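You operate a simulated robot arm through the tools that you are given. There is no shell and no other tool. Be economical: measure what you need, move in short steps, check, and stop when the job is done.

You run a simulated robot arm. Do the job below in one go: nothing can be reset, and whatever is moved stays where it is left.

TASK
Fetch the white jar and stand it on the flat board on the top of the box table.

It is judged by the outcome, as a careful person would: the job done as asked, and still so three seconds after it is handed in. It fails if anything else is knocked over, pushed out of place, dropped, spilled or broken.

THE ROBOT
A 6-joint arm with a two-finger parallel gripper, fixed in place. Base frame: the origin is at the foot of the arm, x ahead of it, y to its left, z up; the work surface is at about z = 820. Units: mm, degrees, N and s.
With the tool pointing down near the work surface it reaches from about 240 to 640 mm from the base axis. Its first joint turns from -66.0 to 66.0 degrees. Payload 2.7 kg.
The TCP is the grasp point between the finger pads, 23 mm short of the fingertips. In the tool frame z runs along the fingers and y along their closing line. The gripper opens to 94 mm. The fingers are 38 mm wide and 10 mm thick; the gripper's body (54 by 96 mm) begins 39 mm behind the TCP.
Orientation is that of the tool frame in the base frame, as a unit quaternion [x, y, z, w]. With the fingers straight down and closing along the base's y, the tool's x points along the base's -x, its y along +y and its z along -z.

THE INTERFACE
- The arm moves only by the tool nudge_tool. Its arguments are lists of equal length, an entry for each row: "travel": the shift along the base's x, y, z in mm, a list of three; "rot": the turn, a rotation vector about the base's x, y, z in degrees, a list of three; "grip": the finger opening in mm, from 0 to 94. In form: {"travel": [[tx, ty, tz], ...], "rot": [[ax, ay, az], ...], "grip": [grip, ...]}. A call has 1 to 12 rows; each row is the pose to reach, as a shift and turn from the pose commanded when the call began. Each row takes 0.2 s and may step no farther than 50 mm and 8.6 degrees from the row before; otherwise, or with a gripper value out of range, the whole call is refused. A pose out of reach is approached as far as the arm can. The call stops where the force on the tool passes 40 N (or 10 N more than at its start, if that is more) or the arm is blocked; 0.2 s more then pass. The fingers move at their own pace (about 45 mm/s each) and stop on an object; they squeeze with about 42 N. The grip force told is the motor's: it shows also when the fingers shut on nothing. Time passes only in rows, and 0.2 s behind the last, so rows that repeat a pose let the fingers close. It gives the time, the measured TCP pose, the force on the tool (base axes), the opening and the grip force at its end, in the units of the frame above (readings bear some noise).
- Cameras (640 x 400 px; columns grow to the right, rows downward): "scene" is fixed at [88.6, -452.2, 1390.7]; the picture's right is [0.57, -0.82, 0.00], its down [-0.57, -0.40, -0.72] and it looks along [0.59, 0.41, -0.69] (base axes); focal length 319 px, centre (320, 200). "wrist" rides on the gripper at [-39, 0, -44] in the tool frame; the picture's right is [0.00, -1.00, 0.00], its down [0.97, 0.00, -0.24] and it looks along [0.24, 0.00, 0.97] (tool axes); focal length 218 px, centre (320, 200). There is no depth. A picture from a camera that has moved, and an enlarged one, comes with that camera's place and axes in the base frame and with its lens.
- camera(camera): a new picture of that camera. The clock stands still meanwhile.
- zoom(camera, box): a new picture of the part [left, top, right, bottom] of that camera's present view, enlarged. The clock stands still meanwhile.
- job_done(): hands the job in; it is judged then, once.

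Work in short steps. Places have to be worked out from the pictures, the camera data and where the tool is seen: move nearer, look again, correct. Check each grasp and each placing, and mend what went wrong. You have 90 turns and 46 pictures in all, those below and enlarged ones among them. Open the gripper and draw the arm clear of the work before you hand the job in, unless the task says otherwise; then end with one line.

The tools are called as a command line: name --argument value ..., lists and objects as JSON in quotes. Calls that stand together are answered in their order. nudge_tool: Moves the arm, as the interface text tells. Its arguments: {"type":"object","properties":{"travel":{"type":"array","items":{"type":"array","items":{"type":"number"}}},"rot":{"type":"array","items":{"type":"array","items":{"type":"number"}}},"grip":{"type":"array","items":{"type":"number"}}},"required":["travel","rot","grip"]} The other tools are called the same way: camera (camera) takes a picture; zoom (camera, box) takes an enlarged picture of a part of a camera's view; job_done () hands the job in.

At the start:

```text
t: 0.0
tool_pos: [356.0, -163.0, 1061.5]
orientation: [0.0, 1.0, 0.0, 0.0]
wrist_force: [0.1, 0.7, -0.6]
opening: 94.2
gripper_force: 0.1
```

scene: 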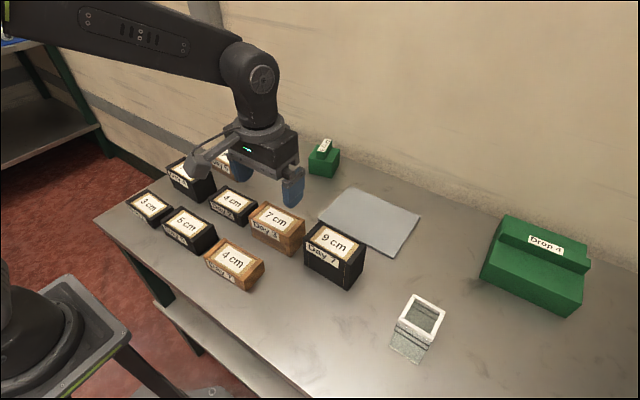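
wrist: 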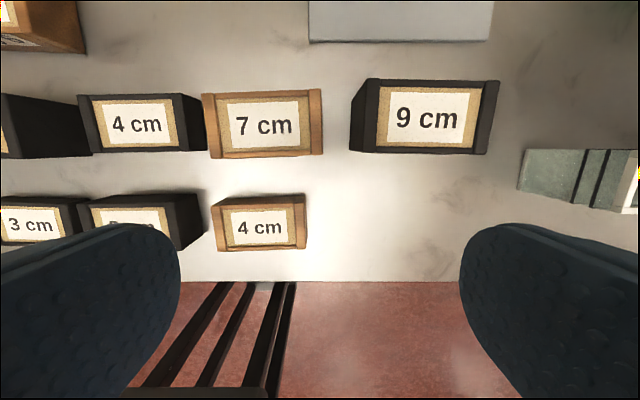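

The scene shows labelled boxes, a grey board, green blocks and a glass-like square jar with a white rim. I zoom in to identify them.

zoom --camera "scene" --box '[360, 200, 620, 380]'

zoom --camera "scene" --box '[110, 120, 370, 300]'

```text
2.22 times, centred on (490, 290) of scene
camera zoom: at [88.6, -452.2, 1390.7], right [0.57, -0.82, 0.0], down [-0.57, -0.4, -0.72], along [0.59, 0.41, -0.69], focal length 710 px, centre (-58, 0)
```

zoom: 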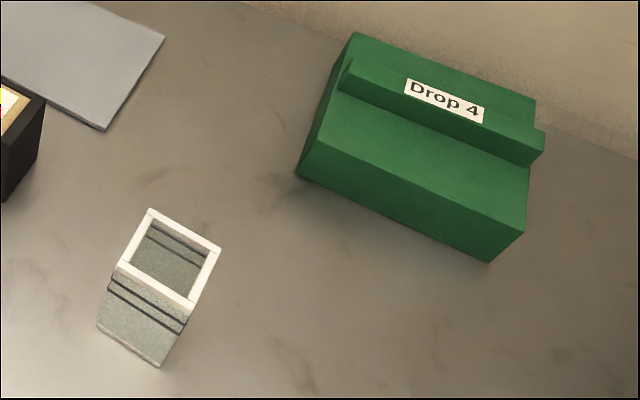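

```text
2.22 times, centred on (240, 210) of scene
camera zoom: at [88.6, -452.2, 1390.7], right [0.57, -0.82, 0.0], down [-0.57, -0.4, -0.72], along [0.59, 0.41, -0.69], focal length 710 px, centre (498, 178)
```

zoom: 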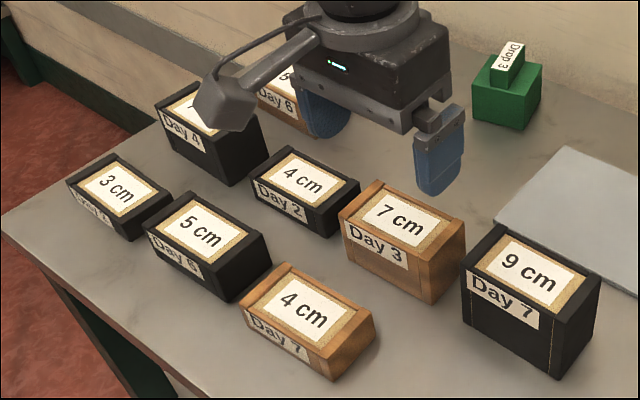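

I judge the jar (square, white rim) to stand at about x 342–394, y −476…−424, height about 105 mm. The board lies at about x 520–665, y −360…−150. I move high above the jar for a closer look, and I check the left edge of the scene for other jars.

nudge_tool --travel '[[2, -48, 0], [4, -96, 0], [6, -144, 0], [8, -192, 0], [10, -240, 0], [12, -287, 0], [12, -287, 0]]' --rot '[[0, 0, 0], [0, 0, 0], [0, 0, 0], [0, 0, 0], [0, 0, 0], [0, 0, 0], [0, 0, 0]]' --grip '[94, 94, 94, 94, 94, 94, 94]'

camera --camera "wrist"

camera --camera "scene"

```text
t: 1.6
tool_pos: [368.1, -450.4, 1057.3]
orientation: [0.001, 1.0, 0.0, 0.0]
wrist_force: [0.0, -0.3, -1.1]
opening: 93.9
gripper_force: 0.0
```

```text
41 pictures are left
camera wrist: at [408.9, -452.1, 1101.4], right [0.0, -1.0, 0.0], down [-0.97, 0.0, 0.24], along [-0.24, 0.0, -0.97], focal length 218 px, centre (320, 200)
```

wrist: 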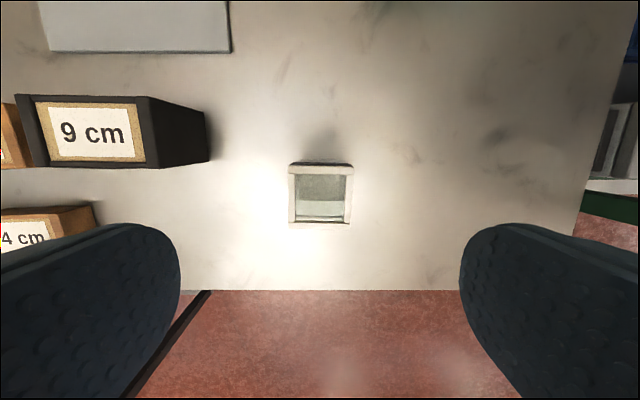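

```text
40 pictures are left
```

scene: 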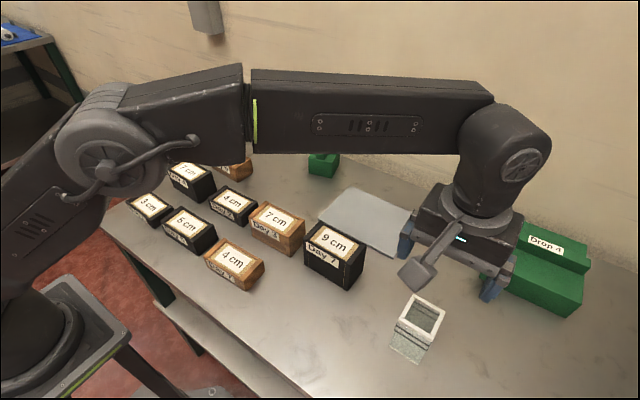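

The jar centre looks to be at about (369, −452). Something else shows at the right edge of the wrist view, so I zoom there before committing.

zoom --camera "wrist" --box '[540, 0, 640, 260]'

zoom --camera "wrist" --box '[260, 140, 380, 240]'

```text
1.54 times, centred on (590, 130) of wrist
camera zoom: at [408.9, -452.1, 1101.4], right [0.0, -1.0, 0.0], down [-0.97, 0.0, 0.24], along [-0.24, 0.0, -0.97], focal length 336 px, centre (-95, 308)
```

zoom: 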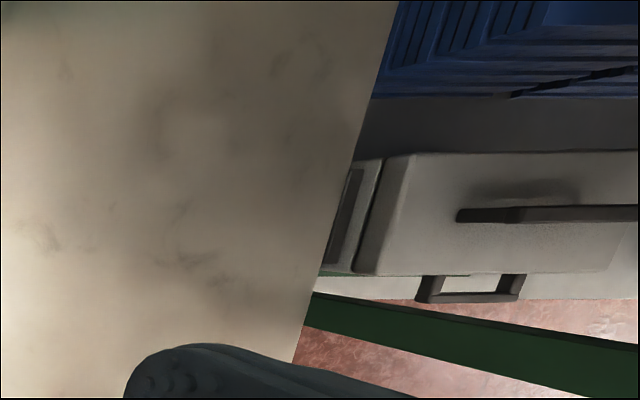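

```text
4.00 times, centred on (320, 190) of wrist
camera zoom: at [408.9, -452.1, 1101.4], right [0.0, -1.0, 0.0], down [-0.97, 0.0, 0.24], along [-0.24, 0.0, -0.97], focal length 873 px, centre (320, 240)
```

zoom: 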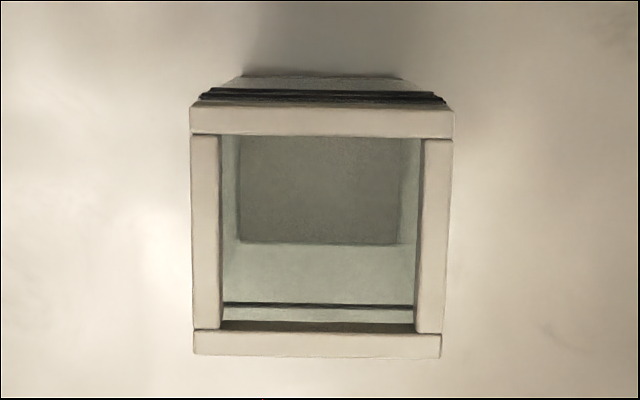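

Those are cabinets; the square white-rimmed jar is the only jar, and it is empty. I descend over it with the fingers either side in y.

nudge_tool --travel '[[1, -2, -40], [1, -2, -80], [1, -2, -110], [1, -2, -110]]' --rot '[[0, 0, 0], [0, 0, 0], [0, 0, 0], [0, 0, 0]]' --grip '[94, 94, 94, 94]'

camera --camera "wrist"

camera --camera "scene"

```text
t: 2.6
tool_pos: [368.2, -452.6, 948.3]
orientation: [0.001, 1.0, 0.0, 0.0]
wrist_force: [-0.1, -0.7, 0.1]
opening: 94.3
gripper_force: 0.0
```

```text
37 pictures are left
camera wrist: at [408.3, -454.5, 992.1], right [0.0, -1.0, 0.0], down [-0.97, 0.0, 0.24], along [-0.24, 0.0, -0.97], focal length 218 px, centre (320, 200)
```

wrist: 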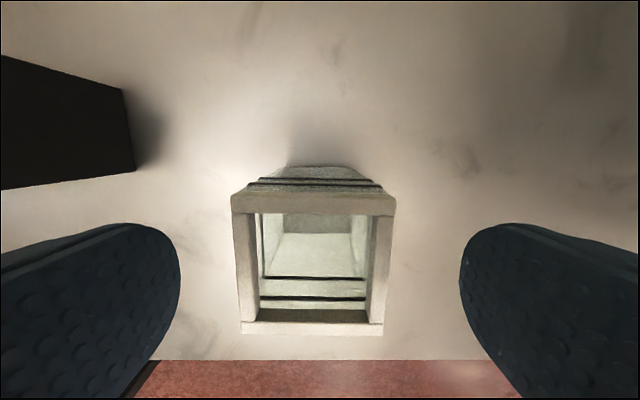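

```text
36 pictures are left
```

scene: 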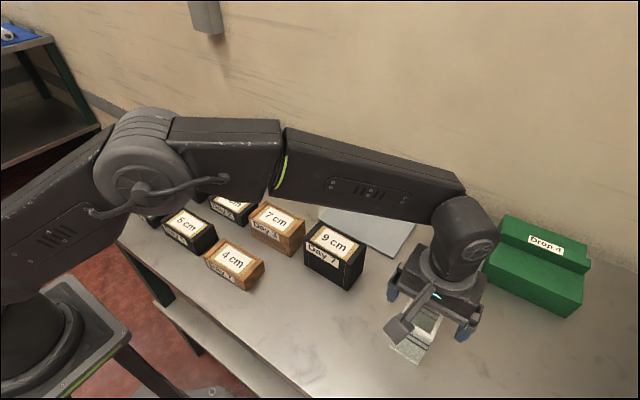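

The jar is centred between the fingers. I go down to about z = 895 and close.

nudge_tool --travel '[[-1, 0, -25], [-1, 0, -53], [-1, 0, -53], [-1, 0, -53], [-1, 0, -53], [-1, 0, -53], [-1, 0, -53]]' --rot '[[0, 0, 0], [0, 0, 0], [0, 0, 0], [0, 0, 0], [0, 0, 0], [0, 0, 0], [0, 0, 0]]' --grip '[94, 94, 94, 46, 46, 46, 46]'

camera --camera "wrist"

```text
t: 4.2
tool_pos: [368.3, -453.2, 897.7]
orientation: [0.0, 1.0, 0.0, 0.0]
wrist_force: [-0.4, 0.5, 0.0]
opening: 53.9
gripper_force: 42.1
```

```text
35 pictures are left
camera wrist: at [408.6, -454.5, 941.0], right [0.0, -1.0, 0.0], down [-0.97, 0.0, 0.24], along [-0.24, 0.0, -0.97], focal length 218 px, centre (320, 200)
```

wrist: 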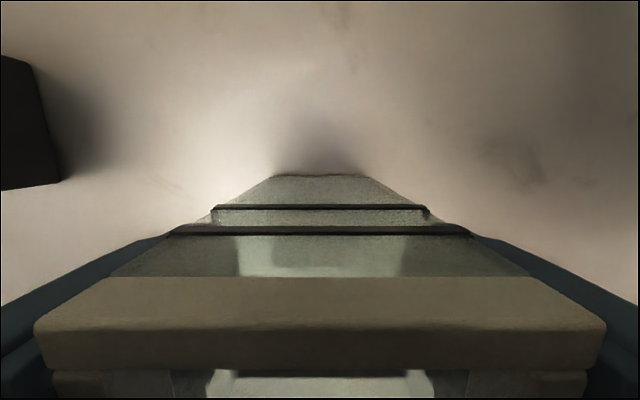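

Held at 54 mm with 42 N. I lift straight up and check.

nudge_tool --travel '[[0, 0, 15], [0, 0, 40], [0, 0, 80], [0, 0, 120], [0, 0, 120]]' --rot '[[0, 0, 0], [0, 0, 0], [0, 0, 0], [0, 0, 0], [0, 0, 0]]' --grip '[46, 46, 46, 46, 46]'

camera --camera "scene"

```text
t: 5.4
tool_pos: [367.1, -452.1, 1019.0]
orientation: [0.0, 1.0, -0.001, 0.001]
wrist_force: [0.3, 0.7, 0.5]
opening: 45.9
gripper_force: 0.1
```

```text
34 pictures are left
```

scene: 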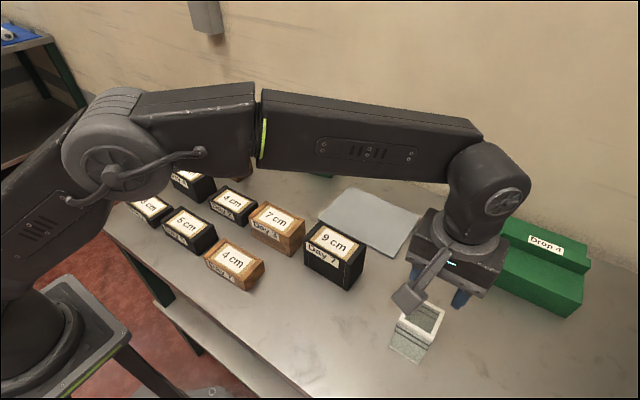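

The jar slipped out of the fingers and stands where it was. I look closely at its shape to see why.

zoom --camera "scene" --box '[370, 280, 470, 370]'

camera --camera "wrist"

```text
4.44 times, centred on (420, 325) of scene
camera zoom: at [88.6, -452.2, 1390.7], right [0.57, -0.82, 0.0], down [-0.57, -0.4, -0.72], along [0.59, 0.41, -0.69], focal length 1419 px, centre (-124, -356)
```

zoom: 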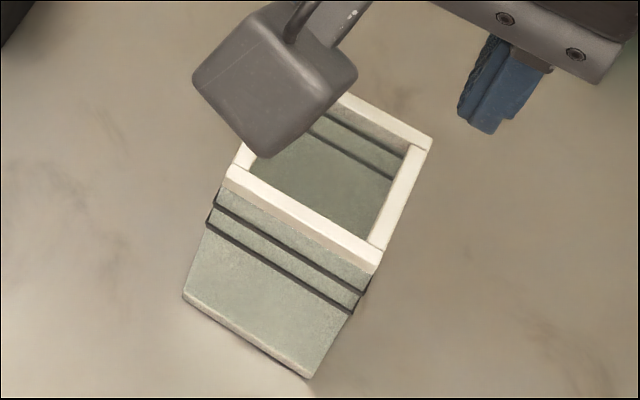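

```text
32 pictures are left
camera wrist: at [407.0, -453.8, 1062.8], right [0.0, -1.0, 0.0], down [-0.97, 0.0, 0.24], along [-0.24, 0.0, -0.97], focal length 218 px, centre (320, 200)
```

wrist: 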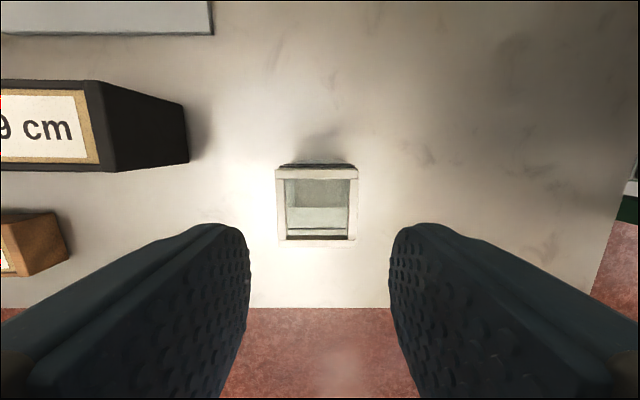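

The jar has two dark ridges at about z 907 and 883, and the body is otherwise straight. I regrip a little lower and lift only a few mm, slowly, to read the load and see whether it slips.

nudge_tool --travel '[[0, 0, 0], [0, 0, 0], [0, 0, 0], [0, 0, -40], [0, 0, -80], [0, 0, -115], [0, 0, -127], [0, 0, -127]]' --rot '[[0, 0, 0], [0, 0, 0], [0, 0, 0], [0, 0, 0], [0, 0, 0], [0, 0, 0], [0, 0, 0], [0, 0, 0]]' --grip '[94, 94, 94, 94, 94, 94, 94, 94]'

nudge_tool --travel '[[0, 0, 0], [0, 0, 0], [0, 0, 0], [0, 0, 0], [0, 0, 0], [0, 0, 0], [0, 0, 0], [0, 0, 0]]' --rot '[[0, 0, 0], [0, 0, 0], [0, 0, 0], [0, 0, 0], [0, 0, 0], [0, 0, 0], [0, 0, 0], [0, 0, 0]]' --grip '[20, 20, 20, 20, 20, 20, 20, 20]'

nudge_tool --travel '[[0, 0, 1], [0, 0, 2], [0, 0, 3], [0, 0, 4], [0, 0, 5], [0, 0, 5]]' --rot '[[0, 0, 0], [0, 0, 0], [0, 0, 0], [0, 0, 0], [0, 0, 0], [0, 0, 0]]' --grip '[20, 20, 20, 20, 20, 20]'

```text
t: 7.2
tool_pos: [370.0, -452.3, 891.7]
orientation: [0.0, 1.0, -0.001, 0.001]
wrist_force: [-0.4, 0.6, -0.5]
opening: 94.0
gripper_force: 0.0
```

```text
t: 9.0
tool_pos: [370.1, -452.7, 891.8]
orientation: [0.0, 1.0, 0.0, 0.001]
wrist_force: [0.2, -0.3, -0.8]
opening: 53.7
gripper_force: 42.1
```

```text
t: 10.4
tool_pos: [368.4, -451.0, 896.6]
orientation: [0.0, 1.0, 0.0, 0.0]
wrist_force: [-0.9, -0.3, -1.2]
opening: 53.4
gripper_force: 42.1
```

The load reading is near zero. I compare the wrist and scene views to see whether the jar moved with the fingers.

camera --camera "wrist"

zoom --camera "scene" --box '[370, 280, 470, 370]'

```text
31 pictures are left
camera wrist: at [407.9, -453.9, 939.9], right [0.0, -1.0, 0.0], down [-0.97, 0.0, 0.24], along [-0.24, 0.0, -0.97], focal length 218 px, centre (320, 200)
```

wrist: 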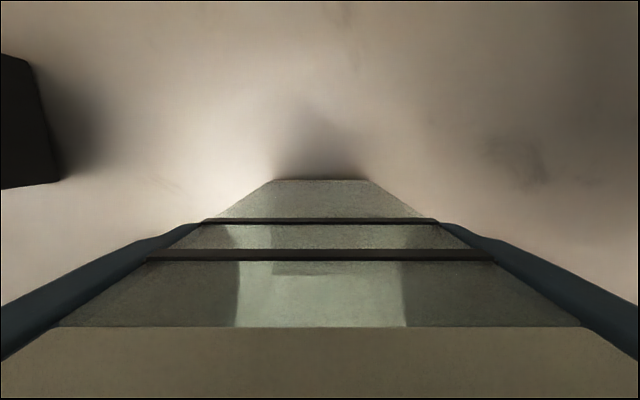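

```text
4.44 times, centred on (420, 325) of scene
camera zoom: at [88.6, -452.2, 1390.7], right [0.57, -0.82, 0.0], down [-0.57, -0.4, -0.72], along [0.59, 0.41, -0.69], focal length 1419 px, centre (-124, -356)
```

zoom: 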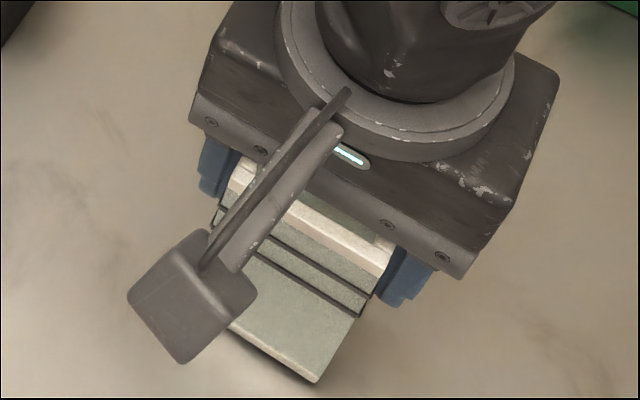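

It's ambiguous whether it rose. I lift another 10 mm slowly and compare.

nudge_tool --travel '[[0, 0, 2], [0, 0, 4], [0, 0, 6], [0, 0, 8], [0, 0, 10], [0, 0, 10]]' --rot '[[0, 0, 0], [0, 0, 0], [0, 0, 0], [0, 0, 0], [0, 0, 0], [0, 0, 0]]' --grip '[20, 20, 20, 20, 20, 20]'

camera --camera "wrist"

zoom --camera "scene" --box '[370, 280, 470, 370]'

```text
t: 11.8
tool_pos: [367.8, -453.0, 907.0]
orientation: [0.0, 1.0, 0.0, 0.001]
wrist_force: [0.6, 0.4, -1.0]
opening: 53.7
gripper_force: 42.2
```

```text
29 pictures are left
camera wrist: at [408.1, -454.3, 950.4], right [0.0, -1.0, 0.0], down [-0.97, 0.0, 0.24], along [-0.24, 0.0, -0.97], focal length 218 px, centre (320, 200)
```

wrist: 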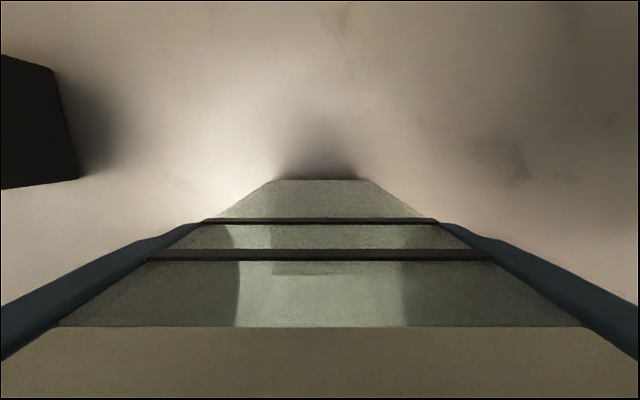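

```text
4.44 times, centred on (420, 325) of scene
camera zoom: at [88.6, -452.2, 1390.7], right [0.57, -0.82, 0.0], down [-0.57, -0.4, -0.72], along [0.59, 0.41, -0.69], focal length 1419 px, centre (-124, -356)
```

zoom: 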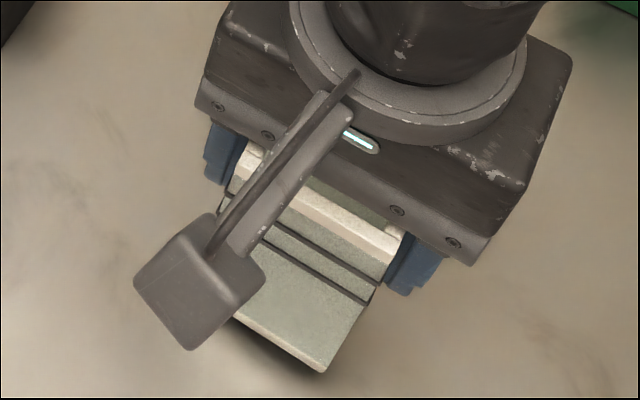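

The wrist view is unchanged while the tool rose 10 mm, so the jar now comes up with the fingers; it is light, and the earlier loss came from fast lifting. I keep going slowly, lift 20 mm more, then carry it low around the Day 7 box (x 392–449, y > −310).

nudge_tool --travel '[[0, 0, 2], [0, 0, 5], [0, 0, 9], [0, 0, 13], [0, 0, 17], [0, 0, 20], [2, 1, 22], [6, 2, 23], [11, 3, 23], [15, 5, 23], [18, 6, 23], [20, 7, 23]]' --rot '[[0, 0, 0], [0, 0, 0], [0, 0, 0], [0, 0, 0], [0, 0, 0], [0, 0, 0], [0, 0, 0], [0, 0, 0], [0, 0, 0], [0, 0, 0], [0, 0, 0], [0, 0, 0]]' --grip '[20, 20, 20, 20, 20, 20, 20, 20, 20, 20, 20, 20]'

camera --camera "wrist"

```text
t: 14.4
tool_pos: [389.5, -444.6, 929.2]
orientation: [0.0, 1.0, 0.0, 0.0]
wrist_force: [0.3, 0.1, -1.0]
opening: 53.5
gripper_force: 42.9
```

```text
27 pictures are left
camera wrist: at [428.1, -446.3, 972.2], right [0.0, -1.0, 0.0], down [-0.97, 0.0, 0.24], along [-0.24, 0.0, -0.97], focal length 218 px, centre (320, 200)
```

wrist: 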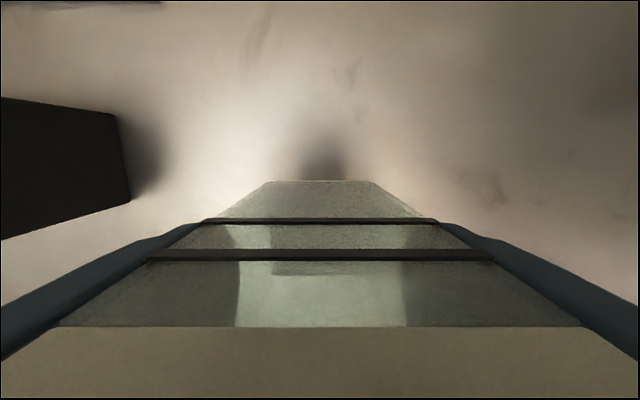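

The grip is unchanged. I carry on at about 8 mm per row toward (470, −418).

nudge_tool --travel '[[3, 1, 0], [9, 3, 0], [17, 6, 0], [25, 8, 0], [33, 11, 0], [41, 13, 0], [49, 16, 0], [57, 18, 0], [65, 20, 0], [72, 23, 0], [77, 25, 0], [80, 27, 0]]' --rot '[[0, 0, 0], [0, 0, 0], [0, 0, 0], [0, 0, 0], [0, 0, 0], [0, 0, 0], [0, 0, 0], [0, 0, 0], [0, 0, 0], [0, 0, 0], [0, 0, 0], [0, 0, 0]]' --grip '[20, 20, 20, 20, 20, 20, 20, 20, 20, 20, 20, 20]'

camera --camera "wrist"

```text
t: 17.0
tool_pos: [468.6, -417.7, 927.9]
orientation: [-0.001, 1.0, 0.0, 0.001]
wrist_force: [0.8, 0.0, -1.6]
opening: 53.5
gripper_force: 42.2
```

```text
26 pictures are left
camera wrist: at [507.8, -419.7, 972.2], right [0.0, -1.0, 0.0], down [-0.97, 0.0, 0.24], along [-0.24, 0.0, -0.97], focal length 218 px, centre (320, 200)
```

wrist: 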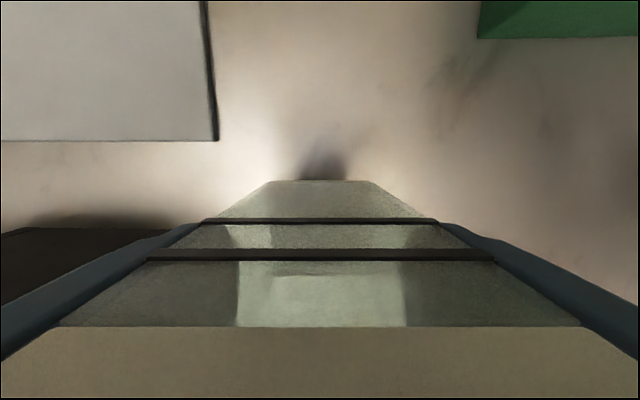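

The board's near-right corner comes out at about (512, −354). I continue around to about (530, −330), which stays clear of the Day 7 box.

nudge_tool --travel '[[2, 2, 0], [7, 7, 0], [13, 14, 0], [19, 21, 0], [25, 29, 0], [31, 38, 0], [37, 47, 0], [43, 56, 0], [49, 65, 0], [54, 74, 0], [58, 81, 0], [61, 86, 0]]' --rot '[[0, 0, 0], [0, 0, 0], [0, 0, 0], [0, 0, 0], [0, 0, 0], [0, 0, 0], [0, 0, 0], [0, 0, 0], [0, 0, 0], [0, 0, 0], [0, 0, 0], [0, 0, 0]]' --grip '[20, 20, 20, 20, 20, 20, 20, 20, 20, 20, 20, 20]'

nudge_tool --travel '[[1, 2, 0], [4, 8, 0], [8, 15, 0], [12, 23, 0], [16, 31, 0], [20, 39, 0], [24, 47, 0], [28, 55, 0], [31, 62, 0], [33, 67, 0], [34, 70, 0], [34, 70, 0]]' --rot '[[0, 0, 0], [0, 0, 0], [0, 0, 0], [0, 0, 0], [0, 0, 0], [0, 0, 0], [0, 0, 0], [0, 0, 0], [0, 0, 0], [0, 0, 0], [0, 0, 0], [0, 0, 0]]' --grip '[20, 20, 20, 20, 20, 20, 20, 20, 20, 20, 20, 20]'

camera --camera "wrist"

camera --camera "scene"

```text
t: 19.6
tool_pos: [528.4, -333.1, 929.4]
orientation: [0.0, 1.0, 0.0, 0.0]
wrist_force: [0.0, 1.0, -0.9]
opening: 53.2
gripper_force: 41.9
```

```text
t: 22.2
tool_pos: [563.8, -261.5, 928.8]
orientation: [0.0, 1.0, 0.0, 0.001]
wrist_force: [0.9, -0.5, -1.7]
opening: 53.7
gripper_force: 42.0
```

```text
25 pictures are left
camera wrist: at [603.7, -263.6, 972.4], right [0.0, -1.0, 0.0], down [-0.97, 0.0, 0.24], along [-0.24, 0.0, -0.97], focal length 218 px, centre (320, 200)
```

wrist: 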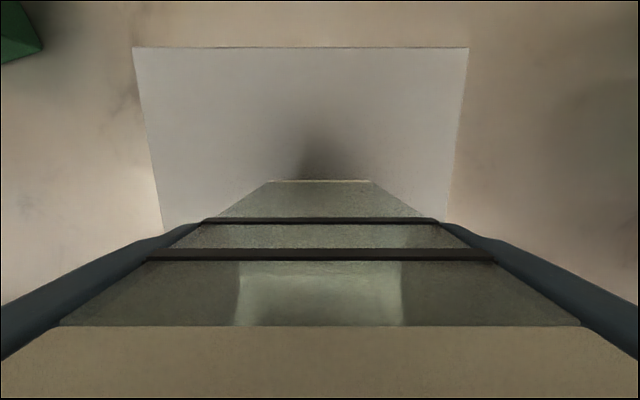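

```text
24 pictures are left
```

scene: 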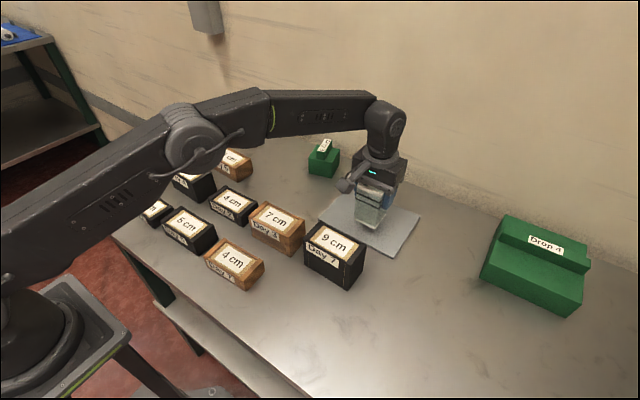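

The jar hangs over the middle of the board, x ≈ 538–590 and y ≈ −262 ± 27. I lower it gently; contact is expected near TCP z ≈ 897.

nudge_tool --travel '[[0, 0, -2], [0, 0, -5], [0, 0, -9], [0, 0, -13], [0, 0, -17], [0, 0, -20], [0, 0, -23], [0, 0, -24], [0, 0, -25], [0, 0, -26], [0, 0, -26]]' --rot '[[0, 0, 0], [0, 0, 0], [0, 0, 0], [0, 0, 0], [0, 0, 0], [0, 0, 0], [0, 0, 0], [0, 0, 0], [0, 0, 0], [0, 0, 0], [0, 0, 0]]' --grip '[20, 20, 20, 20, 20, 20, 20, 20, 20, 20, 20]'

zoom --camera "scene" --box '[310, 160, 430, 260]'

camera --camera "wrist"

```text
t: 24.6
tool_pos: [564.6, -262.5, 902.3]
orientation: [0.0, 1.0, 0.0, 0.0]
wrist_force: [0.2, 0.3, -1.2]
opening: 53.9
gripper_force: 42.5
```

```text
4.00 times, centred on (370, 210) of scene
camera zoom: at [88.6, -452.2, 1390.7], right [0.57, -0.82, 0.0], down [-0.57, -0.4, -0.72], along [0.59, 0.41, -0.69], focal length 1277 px, centre (120, 160)
```

zoom: 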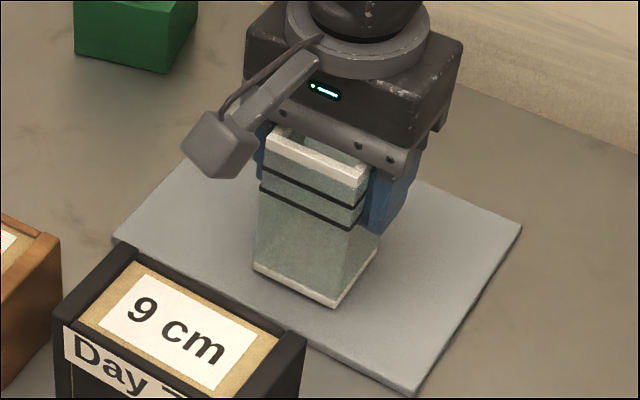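

```text
22 pictures are left
camera wrist: at [603.5, -264.3, 946.6], right [0.0, -1.0, 0.0], down [-0.97, 0.0, 0.24], along [-0.24, 0.0, -0.97], focal length 218 px, centre (320, 200)
```

wrist: 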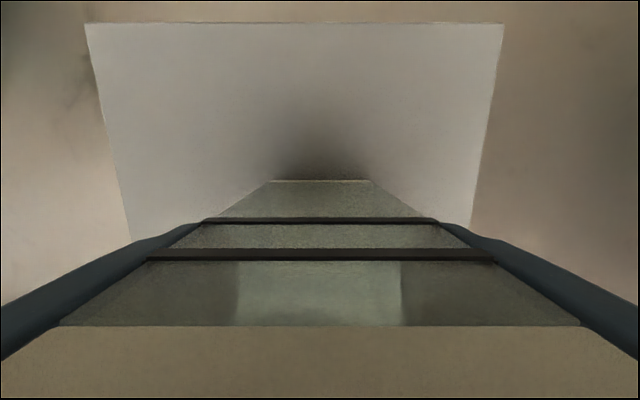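

No contact shows yet, and the jar is held as before. I go down in sub-mm steps.

nudge_tool --travel '[[0, 0, -0.7], [0, 0, -1.4], [0, 0, -2.1], [0, 0, -2.8], [0, 0, -3.5], [0, 0, -3.5]]' --rot '[[0, 0, 0], [0, 0, 0], [0, 0, 0], [0, 0, 0], [0, 0, 0], [0, 0, 0]]' --grip '[20, 20, 20, 20, 20, 20]'

nudge_tool --travel '[[0, 0, -0.7], [0, 0, -1.4], [0, 0, -2], [0, 0, -2]]' --rot '[[0, 0, 0], [0, 0, 0], [0, 0, 0], [0, 0, 0]]' --grip '[20, 20, 20, 20]'

camera --camera "wrist"

```text
t: 26.0
tool_pos: [563.2, -261.9, 899.6]
orientation: [0.001, 1.0, 0.001, 0.001]
wrist_force: [-0.6, -0.3, -1.4]
opening: 53.6
gripper_force: 42.3
```

```text
t: 27.0
tool_pos: [563.2, -262.4, 898.6]
orientation: [-0.001, 1.0, -0.002, 0.001]
wrist_force: [-2.2, 1.8, 12.6]
opening: 53.8
gripper_force: 41.7
```

```text
21 pictures are left
camera wrist: at [603.2, -264.1, 943.1], right [0.0, -1.0, 0.0], down [-0.97, 0.0, 0.24], along [-0.24, 0.0, -0.97], focal length 218 px, centre (320, 200)
```

wrist: 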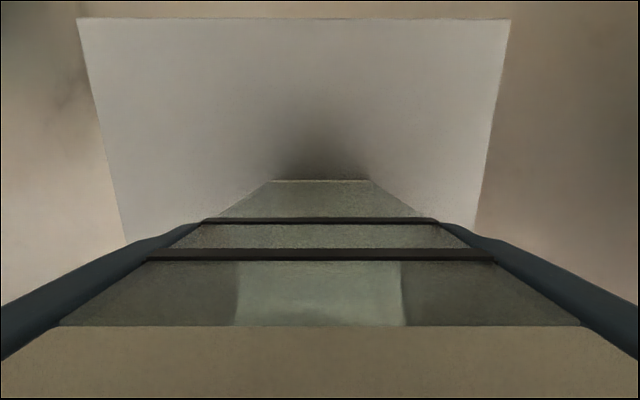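

Contact: 12.6 N upward at TCP z 898.6. I ease off about 1 mm and open the fingers gradually.

nudge_tool --travel '[[0, 0, 0.5], [0, 0, 1], [0, 0, 1], [0, 0, 1], [0, 0, 1], [0, 0, 1], [0, 0, 1], [0, 0, 1], [0, 0, 1]]' --rot '[[0, 0, 0], [0, 0, 0], [0, 0, 0], [0, 0, 0], [0, 0, 0], [0, 0, 0], [0, 0, 0], [0, 0, 0], [0, 0, 0]]' --grip '[20, 20, 52, 56, 62, 70, 80, 94, 94]'

camera --camera "wrist"

```text
t: 29.0
tool_pos: [563.4, -262.2, 898.7]
orientation: [0.001, 1.0, 0.0, 0.002]
wrist_force: [0.1, -0.3, -0.2]
opening: 94.0
gripper_force: 0.1
```

```text
20 pictures are left
camera wrist: at [603.2, -264.3, 942.5], right [0.0, -1.0, 0.0], down [-0.97, 0.0, 0.24], along [-0.24, 0.0, -0.97], focal length 218 px, centre (320, 200)
```

wrist: 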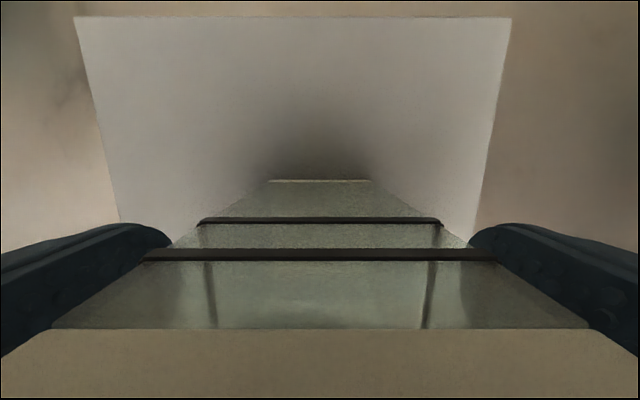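

The jar stands released and the fingers are clear on both sides. I raise straight up, draw back, and check.

nudge_tool --travel '[[0, 0, 10], [0, 0, 30], [0, 0, 60], [0, 0, 100], [0, 0, 140], [-40, 0, 150], [-85, 0, 155], [-130, 0, 160], [-175, 0, 160], [-175, 0, 160], [-175, 0, 160]]' --rot '[[0, 0, 0], [0, 0, 0], [0, 0, 0], [0, 0, 0], [0, 0, 0], [0, 0, 0], [0, 0, 0], [0, 0, 0], [0, 0, 0], [0, 0, 0], [0, 0, 0]]' --grip '[94, 94, 94, 94, 94, 94, 94, 94, 94, 94, 94]'

camera --camera "scene"

camera --camera "wrist"

```text
t: 31.4
tool_pos: [386.4, -263.3, 1059.3]
orientation: [0.0, 1.0, 0.0, 0.001]
wrist_force: [0.1, -0.1, -0.7]
opening: 93.9
gripper_force: 0.0
```

```text
19 pictures are left
```

scene: 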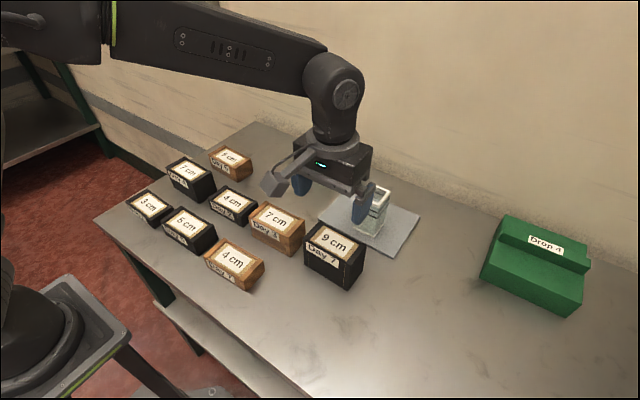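

```text
18 pictures are left
camera wrist: at [426.9, -265.6, 1103.0], right [0.0, -1.0, 0.0], down [-0.97, 0.0, 0.24], along [-0.24, 0.0, -0.97], focal length 218 px, centre (320, 200)
```

wrist: 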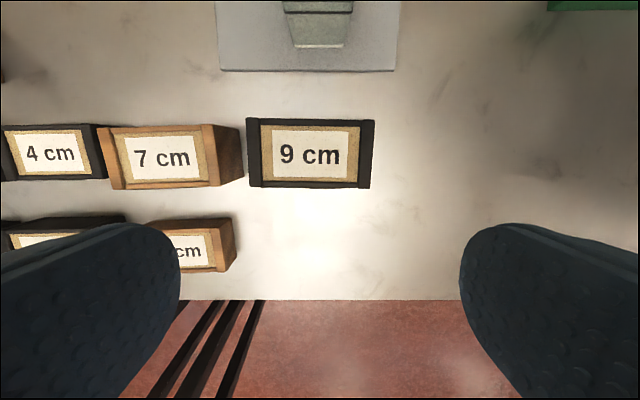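

The jar stands upright, wholly on the board. Everything else is where it was and the arm is clear, so I hand in.

job_done

```text
The job is handed in.
```

The white jar is standing upright near the middle of the flat board. My first lift was too fast and the jar slipped from the fingers, staying upright; I re-gripped it and carried it over slowly. Nothing else was moved.
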